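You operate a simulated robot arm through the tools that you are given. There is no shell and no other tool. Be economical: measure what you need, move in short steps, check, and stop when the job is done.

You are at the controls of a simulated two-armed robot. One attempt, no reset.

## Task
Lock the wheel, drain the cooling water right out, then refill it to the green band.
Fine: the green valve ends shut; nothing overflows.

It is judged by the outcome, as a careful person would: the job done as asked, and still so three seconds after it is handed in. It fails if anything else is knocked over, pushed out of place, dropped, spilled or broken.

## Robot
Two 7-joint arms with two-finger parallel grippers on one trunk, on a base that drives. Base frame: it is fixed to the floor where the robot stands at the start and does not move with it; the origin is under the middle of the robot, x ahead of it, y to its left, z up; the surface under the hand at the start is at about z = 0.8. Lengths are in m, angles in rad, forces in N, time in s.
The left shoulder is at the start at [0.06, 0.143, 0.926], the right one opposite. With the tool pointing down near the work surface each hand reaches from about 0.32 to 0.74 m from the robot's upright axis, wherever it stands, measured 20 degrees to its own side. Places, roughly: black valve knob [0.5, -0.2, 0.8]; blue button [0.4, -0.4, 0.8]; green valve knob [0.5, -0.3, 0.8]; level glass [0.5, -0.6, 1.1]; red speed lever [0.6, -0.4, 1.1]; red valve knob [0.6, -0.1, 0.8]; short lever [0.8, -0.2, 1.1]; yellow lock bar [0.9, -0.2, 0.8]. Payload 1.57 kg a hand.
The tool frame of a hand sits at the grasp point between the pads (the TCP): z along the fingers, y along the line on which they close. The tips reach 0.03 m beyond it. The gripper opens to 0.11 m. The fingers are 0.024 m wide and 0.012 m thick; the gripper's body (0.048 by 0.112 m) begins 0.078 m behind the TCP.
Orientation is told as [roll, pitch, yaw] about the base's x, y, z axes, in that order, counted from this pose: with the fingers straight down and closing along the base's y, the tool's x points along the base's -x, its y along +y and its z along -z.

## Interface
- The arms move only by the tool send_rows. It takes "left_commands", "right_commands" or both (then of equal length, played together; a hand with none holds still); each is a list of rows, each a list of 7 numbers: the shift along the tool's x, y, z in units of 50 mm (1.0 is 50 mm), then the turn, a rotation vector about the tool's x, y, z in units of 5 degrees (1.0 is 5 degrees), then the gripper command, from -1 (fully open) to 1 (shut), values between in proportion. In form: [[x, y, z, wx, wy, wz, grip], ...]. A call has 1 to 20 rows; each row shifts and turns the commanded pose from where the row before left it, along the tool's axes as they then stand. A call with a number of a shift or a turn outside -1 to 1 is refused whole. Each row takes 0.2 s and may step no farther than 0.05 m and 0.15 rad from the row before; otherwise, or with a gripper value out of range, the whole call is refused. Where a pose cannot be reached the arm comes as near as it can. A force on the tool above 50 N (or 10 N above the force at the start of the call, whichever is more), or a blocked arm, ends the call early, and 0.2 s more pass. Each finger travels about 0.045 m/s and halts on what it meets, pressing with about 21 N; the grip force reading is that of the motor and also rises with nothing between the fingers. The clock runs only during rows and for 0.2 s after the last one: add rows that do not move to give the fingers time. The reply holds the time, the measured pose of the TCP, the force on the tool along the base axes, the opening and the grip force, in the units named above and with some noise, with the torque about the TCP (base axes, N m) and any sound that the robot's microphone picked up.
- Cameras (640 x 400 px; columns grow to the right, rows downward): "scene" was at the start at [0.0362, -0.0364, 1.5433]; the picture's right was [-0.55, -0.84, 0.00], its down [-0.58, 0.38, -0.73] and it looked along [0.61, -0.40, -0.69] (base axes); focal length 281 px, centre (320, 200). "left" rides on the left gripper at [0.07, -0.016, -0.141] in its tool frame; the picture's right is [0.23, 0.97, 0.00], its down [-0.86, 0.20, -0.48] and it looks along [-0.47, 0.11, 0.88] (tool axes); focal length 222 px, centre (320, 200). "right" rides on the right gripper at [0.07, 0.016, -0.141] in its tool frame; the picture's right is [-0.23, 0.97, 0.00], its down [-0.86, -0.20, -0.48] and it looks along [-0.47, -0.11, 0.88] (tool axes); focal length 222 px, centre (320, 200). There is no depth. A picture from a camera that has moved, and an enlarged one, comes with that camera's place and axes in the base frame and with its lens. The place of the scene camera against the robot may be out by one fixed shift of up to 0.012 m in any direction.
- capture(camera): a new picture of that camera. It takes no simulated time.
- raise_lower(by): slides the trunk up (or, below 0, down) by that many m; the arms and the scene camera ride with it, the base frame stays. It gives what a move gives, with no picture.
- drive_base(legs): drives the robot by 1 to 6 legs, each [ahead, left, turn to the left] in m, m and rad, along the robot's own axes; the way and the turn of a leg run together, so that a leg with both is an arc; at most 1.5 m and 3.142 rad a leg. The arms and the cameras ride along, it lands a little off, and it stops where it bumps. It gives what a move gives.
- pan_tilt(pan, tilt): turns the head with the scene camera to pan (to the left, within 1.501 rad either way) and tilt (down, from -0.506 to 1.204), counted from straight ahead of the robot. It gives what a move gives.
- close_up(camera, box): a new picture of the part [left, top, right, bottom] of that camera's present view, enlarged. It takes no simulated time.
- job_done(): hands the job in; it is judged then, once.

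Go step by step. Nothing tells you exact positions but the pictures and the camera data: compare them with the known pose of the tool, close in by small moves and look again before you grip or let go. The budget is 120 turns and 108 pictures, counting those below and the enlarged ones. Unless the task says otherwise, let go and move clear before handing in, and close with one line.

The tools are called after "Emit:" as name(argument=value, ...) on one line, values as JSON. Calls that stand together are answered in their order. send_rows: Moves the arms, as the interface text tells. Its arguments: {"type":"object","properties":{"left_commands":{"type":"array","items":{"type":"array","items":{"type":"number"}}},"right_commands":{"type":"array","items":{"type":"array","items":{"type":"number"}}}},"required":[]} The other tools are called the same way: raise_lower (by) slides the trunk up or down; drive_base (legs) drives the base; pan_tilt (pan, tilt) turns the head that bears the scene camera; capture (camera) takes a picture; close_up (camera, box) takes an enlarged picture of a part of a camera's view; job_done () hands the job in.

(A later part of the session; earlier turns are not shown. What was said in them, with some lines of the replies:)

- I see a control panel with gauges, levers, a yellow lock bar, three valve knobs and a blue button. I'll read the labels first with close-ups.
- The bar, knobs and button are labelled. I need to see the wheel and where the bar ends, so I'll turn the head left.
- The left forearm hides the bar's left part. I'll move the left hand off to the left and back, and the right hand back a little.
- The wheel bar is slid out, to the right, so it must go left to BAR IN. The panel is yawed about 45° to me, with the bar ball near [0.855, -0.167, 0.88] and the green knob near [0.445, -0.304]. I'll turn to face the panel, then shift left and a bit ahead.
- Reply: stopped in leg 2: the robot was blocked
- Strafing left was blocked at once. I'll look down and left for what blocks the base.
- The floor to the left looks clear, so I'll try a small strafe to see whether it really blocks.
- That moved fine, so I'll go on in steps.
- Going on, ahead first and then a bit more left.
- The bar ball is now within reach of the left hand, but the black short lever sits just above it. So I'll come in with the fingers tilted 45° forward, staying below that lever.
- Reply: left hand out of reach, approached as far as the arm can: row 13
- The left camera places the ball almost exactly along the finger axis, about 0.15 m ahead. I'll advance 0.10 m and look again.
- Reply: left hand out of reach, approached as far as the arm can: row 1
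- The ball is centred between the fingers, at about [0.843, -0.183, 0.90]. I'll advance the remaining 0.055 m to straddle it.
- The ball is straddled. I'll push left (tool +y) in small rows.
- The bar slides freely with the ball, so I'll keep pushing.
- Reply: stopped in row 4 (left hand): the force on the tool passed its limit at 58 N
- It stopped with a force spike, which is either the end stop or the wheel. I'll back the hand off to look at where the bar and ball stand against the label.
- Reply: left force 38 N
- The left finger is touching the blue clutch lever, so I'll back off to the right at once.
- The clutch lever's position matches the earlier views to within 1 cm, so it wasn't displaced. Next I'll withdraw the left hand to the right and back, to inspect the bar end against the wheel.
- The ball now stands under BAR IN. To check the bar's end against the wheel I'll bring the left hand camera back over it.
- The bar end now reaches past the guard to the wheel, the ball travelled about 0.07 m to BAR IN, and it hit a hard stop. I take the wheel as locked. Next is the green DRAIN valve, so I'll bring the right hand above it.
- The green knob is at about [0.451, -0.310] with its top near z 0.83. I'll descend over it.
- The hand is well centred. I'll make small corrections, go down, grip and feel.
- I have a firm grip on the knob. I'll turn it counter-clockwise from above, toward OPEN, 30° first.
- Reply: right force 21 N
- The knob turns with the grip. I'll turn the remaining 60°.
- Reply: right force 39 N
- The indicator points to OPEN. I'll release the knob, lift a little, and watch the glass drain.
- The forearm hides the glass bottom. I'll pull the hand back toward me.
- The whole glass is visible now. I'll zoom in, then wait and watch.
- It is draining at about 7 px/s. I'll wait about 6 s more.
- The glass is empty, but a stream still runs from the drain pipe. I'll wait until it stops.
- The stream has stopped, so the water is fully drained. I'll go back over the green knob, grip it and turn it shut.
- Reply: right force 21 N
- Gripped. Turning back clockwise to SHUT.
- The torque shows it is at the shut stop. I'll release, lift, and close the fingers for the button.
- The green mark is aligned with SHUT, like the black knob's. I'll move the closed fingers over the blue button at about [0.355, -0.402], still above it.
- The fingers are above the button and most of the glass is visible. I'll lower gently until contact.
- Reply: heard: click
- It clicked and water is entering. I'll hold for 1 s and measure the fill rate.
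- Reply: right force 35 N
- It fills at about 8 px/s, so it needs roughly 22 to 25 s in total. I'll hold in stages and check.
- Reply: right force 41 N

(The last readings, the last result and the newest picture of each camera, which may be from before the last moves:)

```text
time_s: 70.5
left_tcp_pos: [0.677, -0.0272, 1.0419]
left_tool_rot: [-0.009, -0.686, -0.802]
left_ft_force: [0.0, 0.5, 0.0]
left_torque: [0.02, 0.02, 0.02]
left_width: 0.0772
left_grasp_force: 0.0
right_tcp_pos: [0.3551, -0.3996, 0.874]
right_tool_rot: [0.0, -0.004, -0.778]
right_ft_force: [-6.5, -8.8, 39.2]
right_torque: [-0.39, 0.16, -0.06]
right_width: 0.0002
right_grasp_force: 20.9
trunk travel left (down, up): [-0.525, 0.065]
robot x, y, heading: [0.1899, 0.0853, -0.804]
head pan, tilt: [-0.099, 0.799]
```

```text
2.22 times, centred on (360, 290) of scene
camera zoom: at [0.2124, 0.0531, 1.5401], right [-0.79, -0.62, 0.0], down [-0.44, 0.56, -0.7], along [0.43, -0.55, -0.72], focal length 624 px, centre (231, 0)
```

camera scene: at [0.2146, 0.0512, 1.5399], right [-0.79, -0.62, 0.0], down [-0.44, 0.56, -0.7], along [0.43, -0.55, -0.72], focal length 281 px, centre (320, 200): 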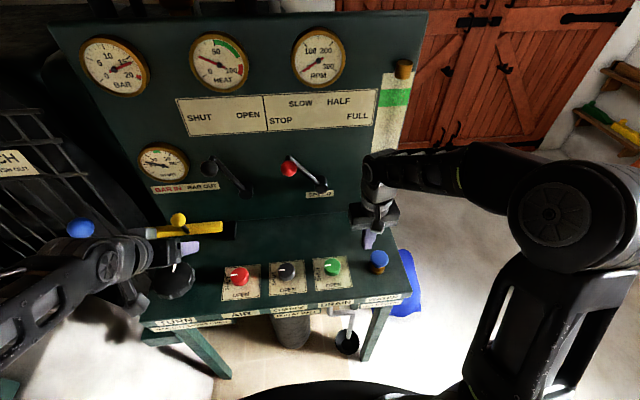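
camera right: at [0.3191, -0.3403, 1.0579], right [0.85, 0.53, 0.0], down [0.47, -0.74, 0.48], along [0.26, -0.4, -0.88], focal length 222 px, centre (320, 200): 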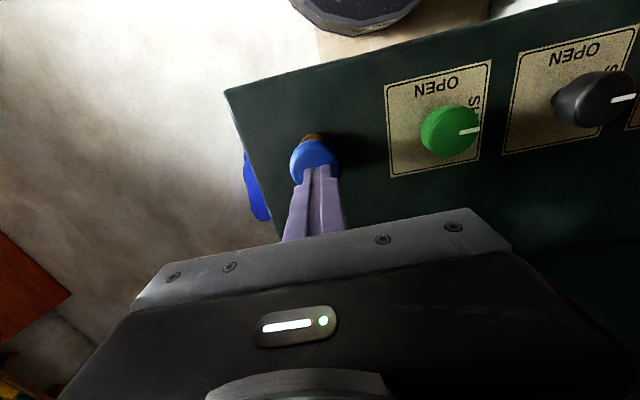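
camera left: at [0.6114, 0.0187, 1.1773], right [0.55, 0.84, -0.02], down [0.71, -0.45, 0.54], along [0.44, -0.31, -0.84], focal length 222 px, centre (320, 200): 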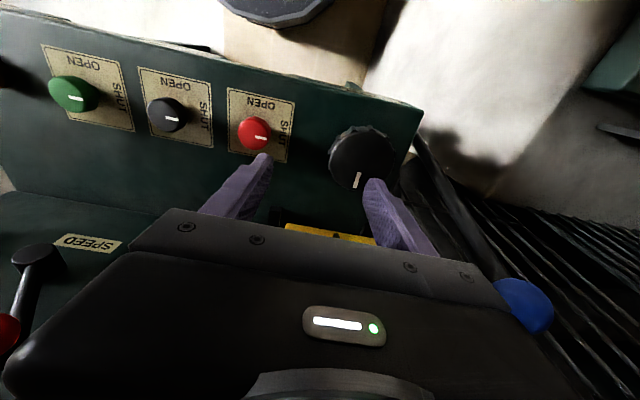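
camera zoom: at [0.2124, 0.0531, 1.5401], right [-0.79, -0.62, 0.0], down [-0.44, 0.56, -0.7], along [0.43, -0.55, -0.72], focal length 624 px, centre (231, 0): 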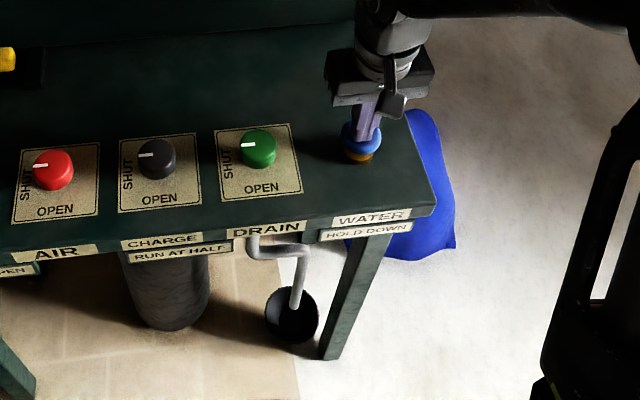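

No leak at the drain and the level is rising steadily. I'll hold for two more blocks, easing the force slightly.

Emit:
send_rows(right_commands=[[0, 0, -0.015, 0, 0, 0, 1], [0, 0, 0, 0, 0, 0, 1], [0, 0, 0, 0, 0, 0, 1], [0, 0, 0, 0, 0, 0, 1], [0, 0, 0, 0, 0, 0, 1], [0, 0, 0, 0, 0, 0, 1], [0, 0, 0, 0, 0, 0, 1], [0, 0, 0, 0, 0, 0, 1], [0, 0, 0, 0, 0, 0, 1], [0, 0, 0, 0, 0, 0, 1], [0, 0, 0, 0, 0, 0, 1], [0, 0, 0, 0, 0, 0, 1], [0, 0, 0, 0, 0, 0, 1], [0, 0, 0, 0, 0, 0, 1], [0, 0, 0, 0, 0, 0, 1], [0, 0, 0, 0, 0, 0, 1], [0, 0, 0, 0, 0, 0, 1], [0, 0, 0, 0, 0, 0, 1], [0, 0, 0, 0, 0, 0, 1], [0, 0, 0, 0, 0, 0, 1]])

Emit:
send_rows(right_commands=[[0, 0, 0, 0, 0, 0, 1], [0, 0, 0, 0, 0, 0, 1], [0, 0, 0, 0, 0, 0, 1], [0, 0, 0, 0, 0, 0, 1], [0, 0, 0, 0, 0, 0, 1], [0, 0, 0, 0, 0, 0, 1], [0, 0, 0, 0, 0, 0, 1], [0, 0, 0, 0, 0, 0, 1], [0, 0, 0, 0, 0, 0, 1], [0, 0, 0, 0, 0, 0, 1], [0, 0, 0, 0, 0, 0, 1], [0, 0, 0, 0, 0, 0, 1], [0, 0, 0, 0, 0, 0, 1], [0, 0, 0, 0, 0, 0, 1], [0, 0, 0, 0, 0, 0, 1], [0, 0, 0, 0, 0, 0, 1], [0, 0, 0, 0, 0, 0, 1], [0, 0, 0, 0, 0, 0, 1], [0, 0, 0, 0, 0, 0, 1], [0, 0, 0, 0, 0, 0, 1]])

Emit:
close_up(camera="scene", box=[320, 50, 480, 200])

```text
time_s: 74.7
left_tcp_pos: [0.6766, -0.0277, 1.0415]
left_tool_rot: [-0.006, -0.687, -0.802]
left_ft_force: [0.7, 0.0, 0.4]
left_torque: [0.01, 0.03, 0.0]
left_width: 0.0769
left_grasp_force: 0.0
right_tcp_pos: [0.3546, -0.3999, 0.8742]
right_tool_rot: [0.001, -0.002, -0.779]
right_ft_force: [-1.4, -5.8, 31.8]
right_torque: [-0.28, 0.01, -0.03]
right_width: 0.0
right_grasp_force: 21.6
trunk travel left (down, up): [-0.525, 0.065]
robot x, y, heading: [0.1885, 0.0827, -0.8]
head pan, tilt: [-0.099, 0.799]
```

```text
time_s: 78.8
left_tcp_pos: [0.6777, -0.027, 1.0413]
left_tool_rot: [-0.007, -0.686, -0.802]
left_ft_force: [-0.4, 0.4, 0.3]
left_torque: [-0.01, -0.04, 0.01]
left_width: 0.0771
left_grasp_force: 0.0
right_tcp_pos: [0.3551, -0.3993, 0.8732]
right_tool_rot: [0.0, -0.001, -0.778]
right_ft_force: [-1.3, -4.5, 31.5]
right_torque: [-0.27, -0.04, -0.01]
right_width: 0.0002
right_grasp_force: 20.8
trunk travel left (down, up): [-0.525, 0.065]
robot x, y, heading: [0.1859, 0.0839, -0.8]
head pan, tilt: [-0.099, 0.799]
```

```text
2.67 times, centred on (400, 125) of scene
camera zoom: at [0.2133, 0.053, 1.5401], right [-0.79, -0.62, 0.0], down [-0.44, 0.56, -0.7], along [0.43, -0.55, -0.72], focal length 748 px, centre (107, 400)
```

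zoom: 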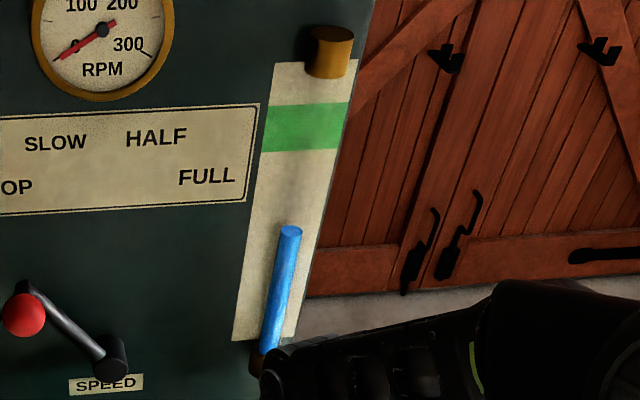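

The level is at px 230 and the target is about px 138, so roughly 9.5 s more. I'll hold 8 s, then look.

Emit:
send_rows(right_commands=[[0, 0, 0, 0, 0, 0, 1], [0, 0, 0, 0, 0, 0, 1], [0, 0, 0, 0, 0, 0, 1], [0, 0, 0, 0, 0, 0, 1], [0, 0, 0, 0, 0, 0, 1], [0, 0, 0, 0, 0, 0, 1], [0, 0, 0, 0, 0, 0, 1], [0, 0, 0, 0, 0, 0, 1], [0, 0, 0, 0, 0, 0, 1], [0, 0, 0, 0, 0, 0, 1], [0, 0, 0, 0, 0, 0, 1], [0, 0, 0, 0, 0, 0, 1], [0, 0, 0, 0, 0, 0, 1], [0, 0, 0, 0, 0, 0, 1], [0, 0, 0, 0, 0, 0, 1], [0, 0, 0, 0, 0, 0, 1], [0, 0, 0, 0, 0, 0, 1], [0, 0, 0, 0, 0, 0, 1], [0, 0, 0, 0, 0, 0, 1], [0, 0, 0, 0, 0, 0, 1]])

Emit:
send_rows(right_commands=[[0, 0, 0, 0, 0, 0, 1], [0, 0, 0, 0, 0, 0, 1], [0, 0, 0, 0, 0, 0, 1], [0, 0, 0, 0, 0, 0, 1], [0, 0, 0, 0, 0, 0, 1], [0, 0, 0, 0, 0, 0, 1], [0, 0, 0, 0, 0, 0, 1], [0, 0, 0, 0, 0, 0, 1], [0, 0, 0, 0, 0, 0, 1], [0, 0, 0, 0, 0, 0, 1], [0, 0, 0, 0, 0, 0, 1], [0, 0, 0, 0, 0, 0, 1], [0, 0, 0, 0, 0, 0, 1], [0, 0, 0, 0, 0, 0, 1], [0, 0, 0, 0, 0, 0, 1]])

Emit:
close_up(camera="scene", box=[320, 50, 480, 200])

```text
time_s: 83.0
left_tcp_pos: [0.6767, -0.0285, 1.0424]
left_tool_rot: [-0.006, -0.685, -0.801]
left_ft_force: [0.0, -0.4, -0.5]
left_torque: [-0.01, 0.0, 0.0]
left_width: 0.0773
left_grasp_force: 0.0
right_tcp_pos: [0.3551, -0.4003, 0.8754]
right_tool_rot: [0.001, -0.002, -0.779]
right_ft_force: [-1.0, -4.0, 31.5]
right_torque: [-0.27, -0.05, -0.05]
right_width: 0.0
right_grasp_force: 21.0
trunk travel left (down, up): [-0.525, 0.065]
robot x, y, heading: [0.1869, 0.0846, -0.801]
head pan, tilt: [-0.099, 0.799]
```

```text
time_s: 86.2
left_tcp_pos: [0.6776, -0.0269, 1.0418]
left_tool_rot: [-0.007, -0.685, -0.802]
left_ft_force: [0.2, -0.4, 0.0]
left_torque: [-0.02, -0.04, 0.0]
left_width: 0.0771
left_grasp_force: 0.1
right_tcp_pos: [0.3549, -0.3993, 0.876]
right_tool_rot: [-0.001, -0.001, -0.778]
right_ft_force: [-0.8, -4.2, 31.8]
right_torque: [-0.27, -0.05, 0.02]
right_width: 0.0002
right_grasp_force: 21.4
trunk travel left (down, up): [-0.525, 0.065]
robot x, y, heading: [0.1894, 0.0834, -0.803]
head pan, tilt: [-0.099, 0.799]
```

```text
2.67 times, centred on (400, 125) of scene
camera zoom: at [0.2133, 0.0531, 1.5401], right [-0.79, -0.62, 0.0], down [-0.44, 0.56, -0.7], along [0.43, -0.55, -0.72], focal length 748 px, centre (107, 400)
```

zoom: 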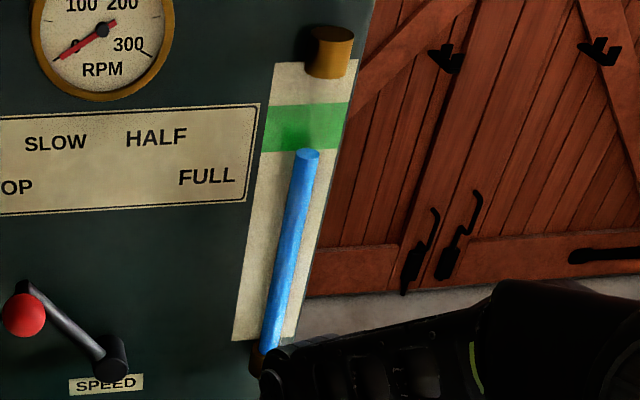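

Disc at px 155. I'll hold about 1.3 s more and then lift off.

Emit:
send_rows(right_commands=[[0, 0, 0, 0, 0, 0, 1], [0, 0, 0, 0, 0, 0, 1], [0, 0, 0, 0, 0, 0, 1], [0, 0, 0, 0, 0, 0, 1], [0, 0, 0, 0, 0, 0, 1], [0, 0, 0, 0, 0, 0, 1], [0, 0, -0.5, 0, 0, 0, 1], [0, 0, -0.5, 0, 0, 0, 1]])

Emit:
close_up(camera="scene", box=[320, 50, 480, 200])

Emit:
close_up(camera="scene", box=[320, 200, 440, 300])

```text
time_s: 88.0
left_tcp_pos: [0.6779, -0.0284, 1.0401]
left_tool_rot: [-0.005, -0.685, -0.804]
left_ft_force: [-0.7, -0.1, 0.4]
left_torque: [0.02, 0.01, 0.0]
left_width: 0.0769
left_grasp_force: 0.1
right_tcp_pos: [0.3549, -0.3996, 0.9233]
right_tool_rot: [0.0, 0.003, -0.779]
right_ft_force: [-0.1, -0.7, 0.2]
right_torque: [-0.01, 0.01, -0.02]
right_width: 0.0002
right_grasp_force: 21.4
trunk travel left (down, up): [-0.525, 0.065]
robot x, y, heading: [0.1847, 0.0843, -0.801]
head pan, tilt: [-0.099, 0.799]
```

```text
2.67 times, centred on (400, 125) of scene
camera zoom: at [0.2143, 0.0509, 1.5397], right [-0.79, -0.62, 0.0], down [-0.44, 0.56, -0.7], along [0.43, -0.55, -0.72], focal length 748 px, centre (107, 400)
```

zoom: 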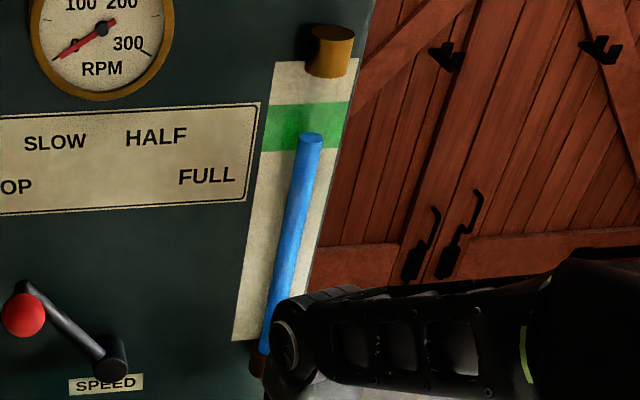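

```text
4.00 times, centred on (380, 250) of scene
camera zoom: at [0.2143, 0.0509, 1.5397], right [-0.79, -0.62, 0.0], down [-0.44, 0.56, -0.7], along [0.43, -0.55, -0.72], focal length 1122 px, centre (80, 0)
```

zoom: 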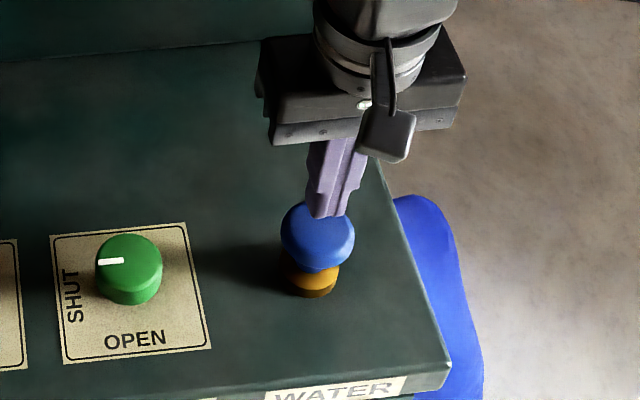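

The level disc reads inside the band, but I look down on it with parallax. I'll lift the hand clear, back the robot away, and lower the trunk for a level view.

Emit:
send_rows(right_commands=[[0, 0, -0.8, 0, 0, 0, 1], [0, 0, -0.8, 0, 0, 0, 1]])

Emit:
drive_base(legs=[[-0.35, 0, 0]])

Emit:
raise_lower(by=-0.25)

Emit:
pan_tilt(pan=-0.15, tilt=0.2)

Emit:
capture(camera="scene")

```text
time_s: 88.7
left_tcp_pos: [0.6777, -0.0284, 1.0408]
left_tool_rot: [-0.005, -0.683, -0.803]
left_ft_force: [-0.3, 0.2, 0.3]
left_torque: [-0.01, 0.02, 0.01]
left_width: 0.077
left_grasp_force: 0.1
right_tcp_pos: [0.3544, -0.4008, 1.0039]
right_tool_rot: [0.0, 0.0, -0.78]
right_ft_force: [0.5, 0.2, -0.1]
right_torque: [0.0, 0.02, -0.03]
right_width: 0.0
right_grasp_force: 21.0
trunk travel left (down, up): [-0.525, 0.065]
robot x, y, heading: [0.186, 0.0845, -0.807]
head pan, tilt: [-0.099, 0.799]
```

```text
time_s: 90.9
left_tcp_pos: [0.4348, 0.2246, 1.0417]
left_tool_rot: [-0.005, -0.686, -0.803]
left_ft_force: [-0.6, 0.5, -0.4]
left_torque: [-0.05, 0.0, -0.02]
left_width: 0.0771
left_grasp_force: 0.1
right_tcp_pos: [0.1116, -0.1475, 1.0043]
right_tool_rot: [0.001, 0.002, -0.775]
right_ft_force: [0.4, -0.5, -0.1]
right_torque: [0.0, 0.03, 0.03]
right_width: 0.0001
right_grasp_force: 21.2
trunk travel left (down, up): [-0.525, 0.065]
robot x, y, heading: [-0.0547, 0.3365, -0.802]
head pan, tilt: [-0.099, 0.799]
```

```text
time_s: 93.5
left_tcp_pos: [0.4353, 0.2239, 0.792]
left_tool_rot: [-0.006, -0.684, -0.8]
left_ft_force: [0.4, -0.4, -0.1]
left_torque: [0.0, -0.04, -0.03]
left_width: 0.0767
left_grasp_force: 0.0
right_tcp_pos: [0.1106, -0.15, 0.753]
right_tool_rot: [0.001, 0.0, -0.776]
right_ft_force: [-0.1, -0.1, 0.5]
right_torque: [-0.01, -0.02, -0.01]
right_width: 0.0
right_grasp_force: 21.5
trunk travel left (down, up): [-0.275, 0.315]
robot x, y, heading: [-0.0549, 0.3342, -0.804]
head pan, tilt: [-0.099, 0.799]
```

```text
time_s: 94.5
left_tcp_pos: [0.4352, 0.2237, 0.7898]
left_tool_rot: [-0.006, -0.685, -0.801]
left_ft_force: [0.3, -0.1, 0.0]
left_torque: [-0.01, 0.04, 0.04]
left_width: 0.077
left_grasp_force: 0.0
right_tcp_pos: [0.1122, -0.1487, 0.754]
right_tool_rot: [0.0, 0.0, -0.778]
right_ft_force: [0.2, 0.6, -0.3]
right_torque: [0.03, -0.01, 0.02]
right_width: 0.0001
right_grasp_force: 21.4
trunk travel left (down, up): [-0.275, 0.315]
robot x, y, heading: [-0.0573, 0.3361, -0.81]
head pan, tilt: [-0.15, 0.201]
```

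```text
41 pictures are left
camera scene: at [-0.025, 0.2905, 1.3435], right [-0.81, -0.58, 0.0], down [-0.12, 0.16, -0.98], along [0.57, -0.8, -0.2], focal length 281 px, centre (320, 200)
```

scene: 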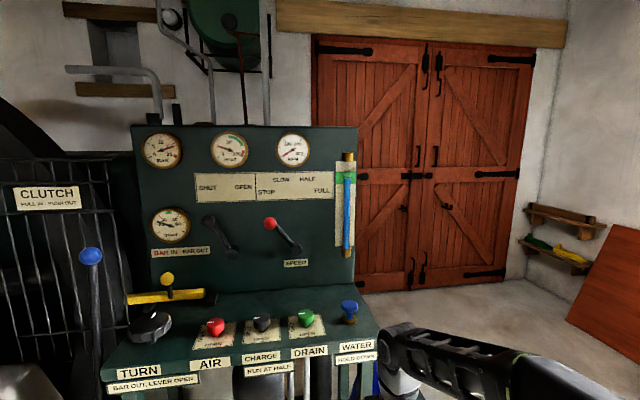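

Emit:
close_up(camera="scene", box=[310, 140, 390, 190])

Emit:
close_up(camera="scene", box=[70, 200, 250, 320])

Emit:
close_up(camera="scene", box=[190, 290, 370, 400])

```text
8.00 times, centred on (350, 165) of scene
camera zoom: at [-0.025, 0.2905, 1.3435], right [-0.81, -0.58, 0.0], down [-0.12, 0.16, -0.98], along [0.57, -0.8, -0.2], focal length 2244 px, centre (80, 480)
```

zoom: 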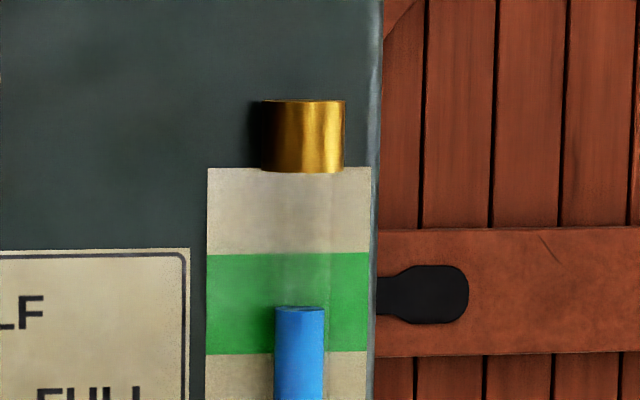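

```text
3.33 times, centred on (160, 260) of scene
camera zoom: at [-0.025, 0.2905, 1.3435], right [-0.81, -0.58, 0.0], down [-0.12, 0.16, -0.98], along [0.57, -0.8, -0.2], focal length 935 px, centre (853, 0)
```

zoom: 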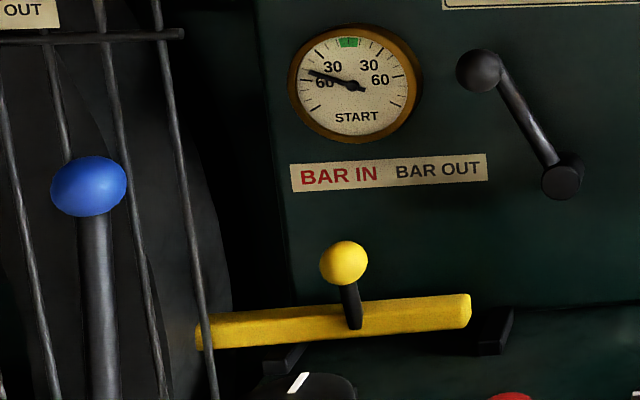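

```text
3.56 times, centred on (280, 345) of scene
camera zoom: at [-0.025, 0.2905, 1.3435], right [-0.81, -0.58, 0.0], down [-0.12, 0.16, -0.98], along [0.57, -0.8, -0.2], focal length 998 px, centre (462, -316)
```

zoom: 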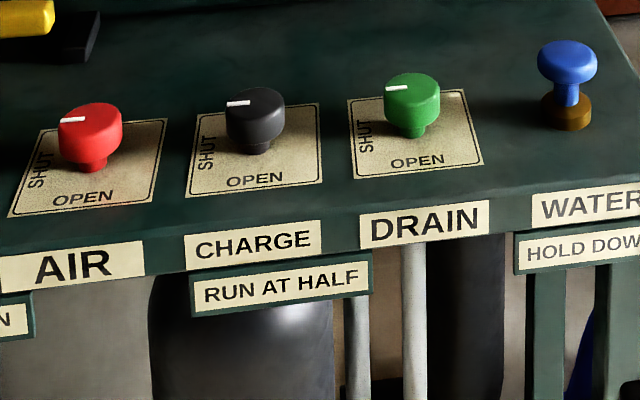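

The level view shows the water surface in the middle of the green band. The yellow ball sits right under BAR IN, the green valve is at SHUT and the drain is dry. Both hands are clear, so I'm handing in.

Emit:
job_done()

```text
The job is handed in.
```

The wheel is locked with the bar at BAR IN, the cooling water was drained right out and refilled to mid green band with no overflow seen, and the green valve is shut. While backing off from the bar, the left finger pressed the blue clutch lever (about 37 N), but before-and-after views showed it hadn't moved.
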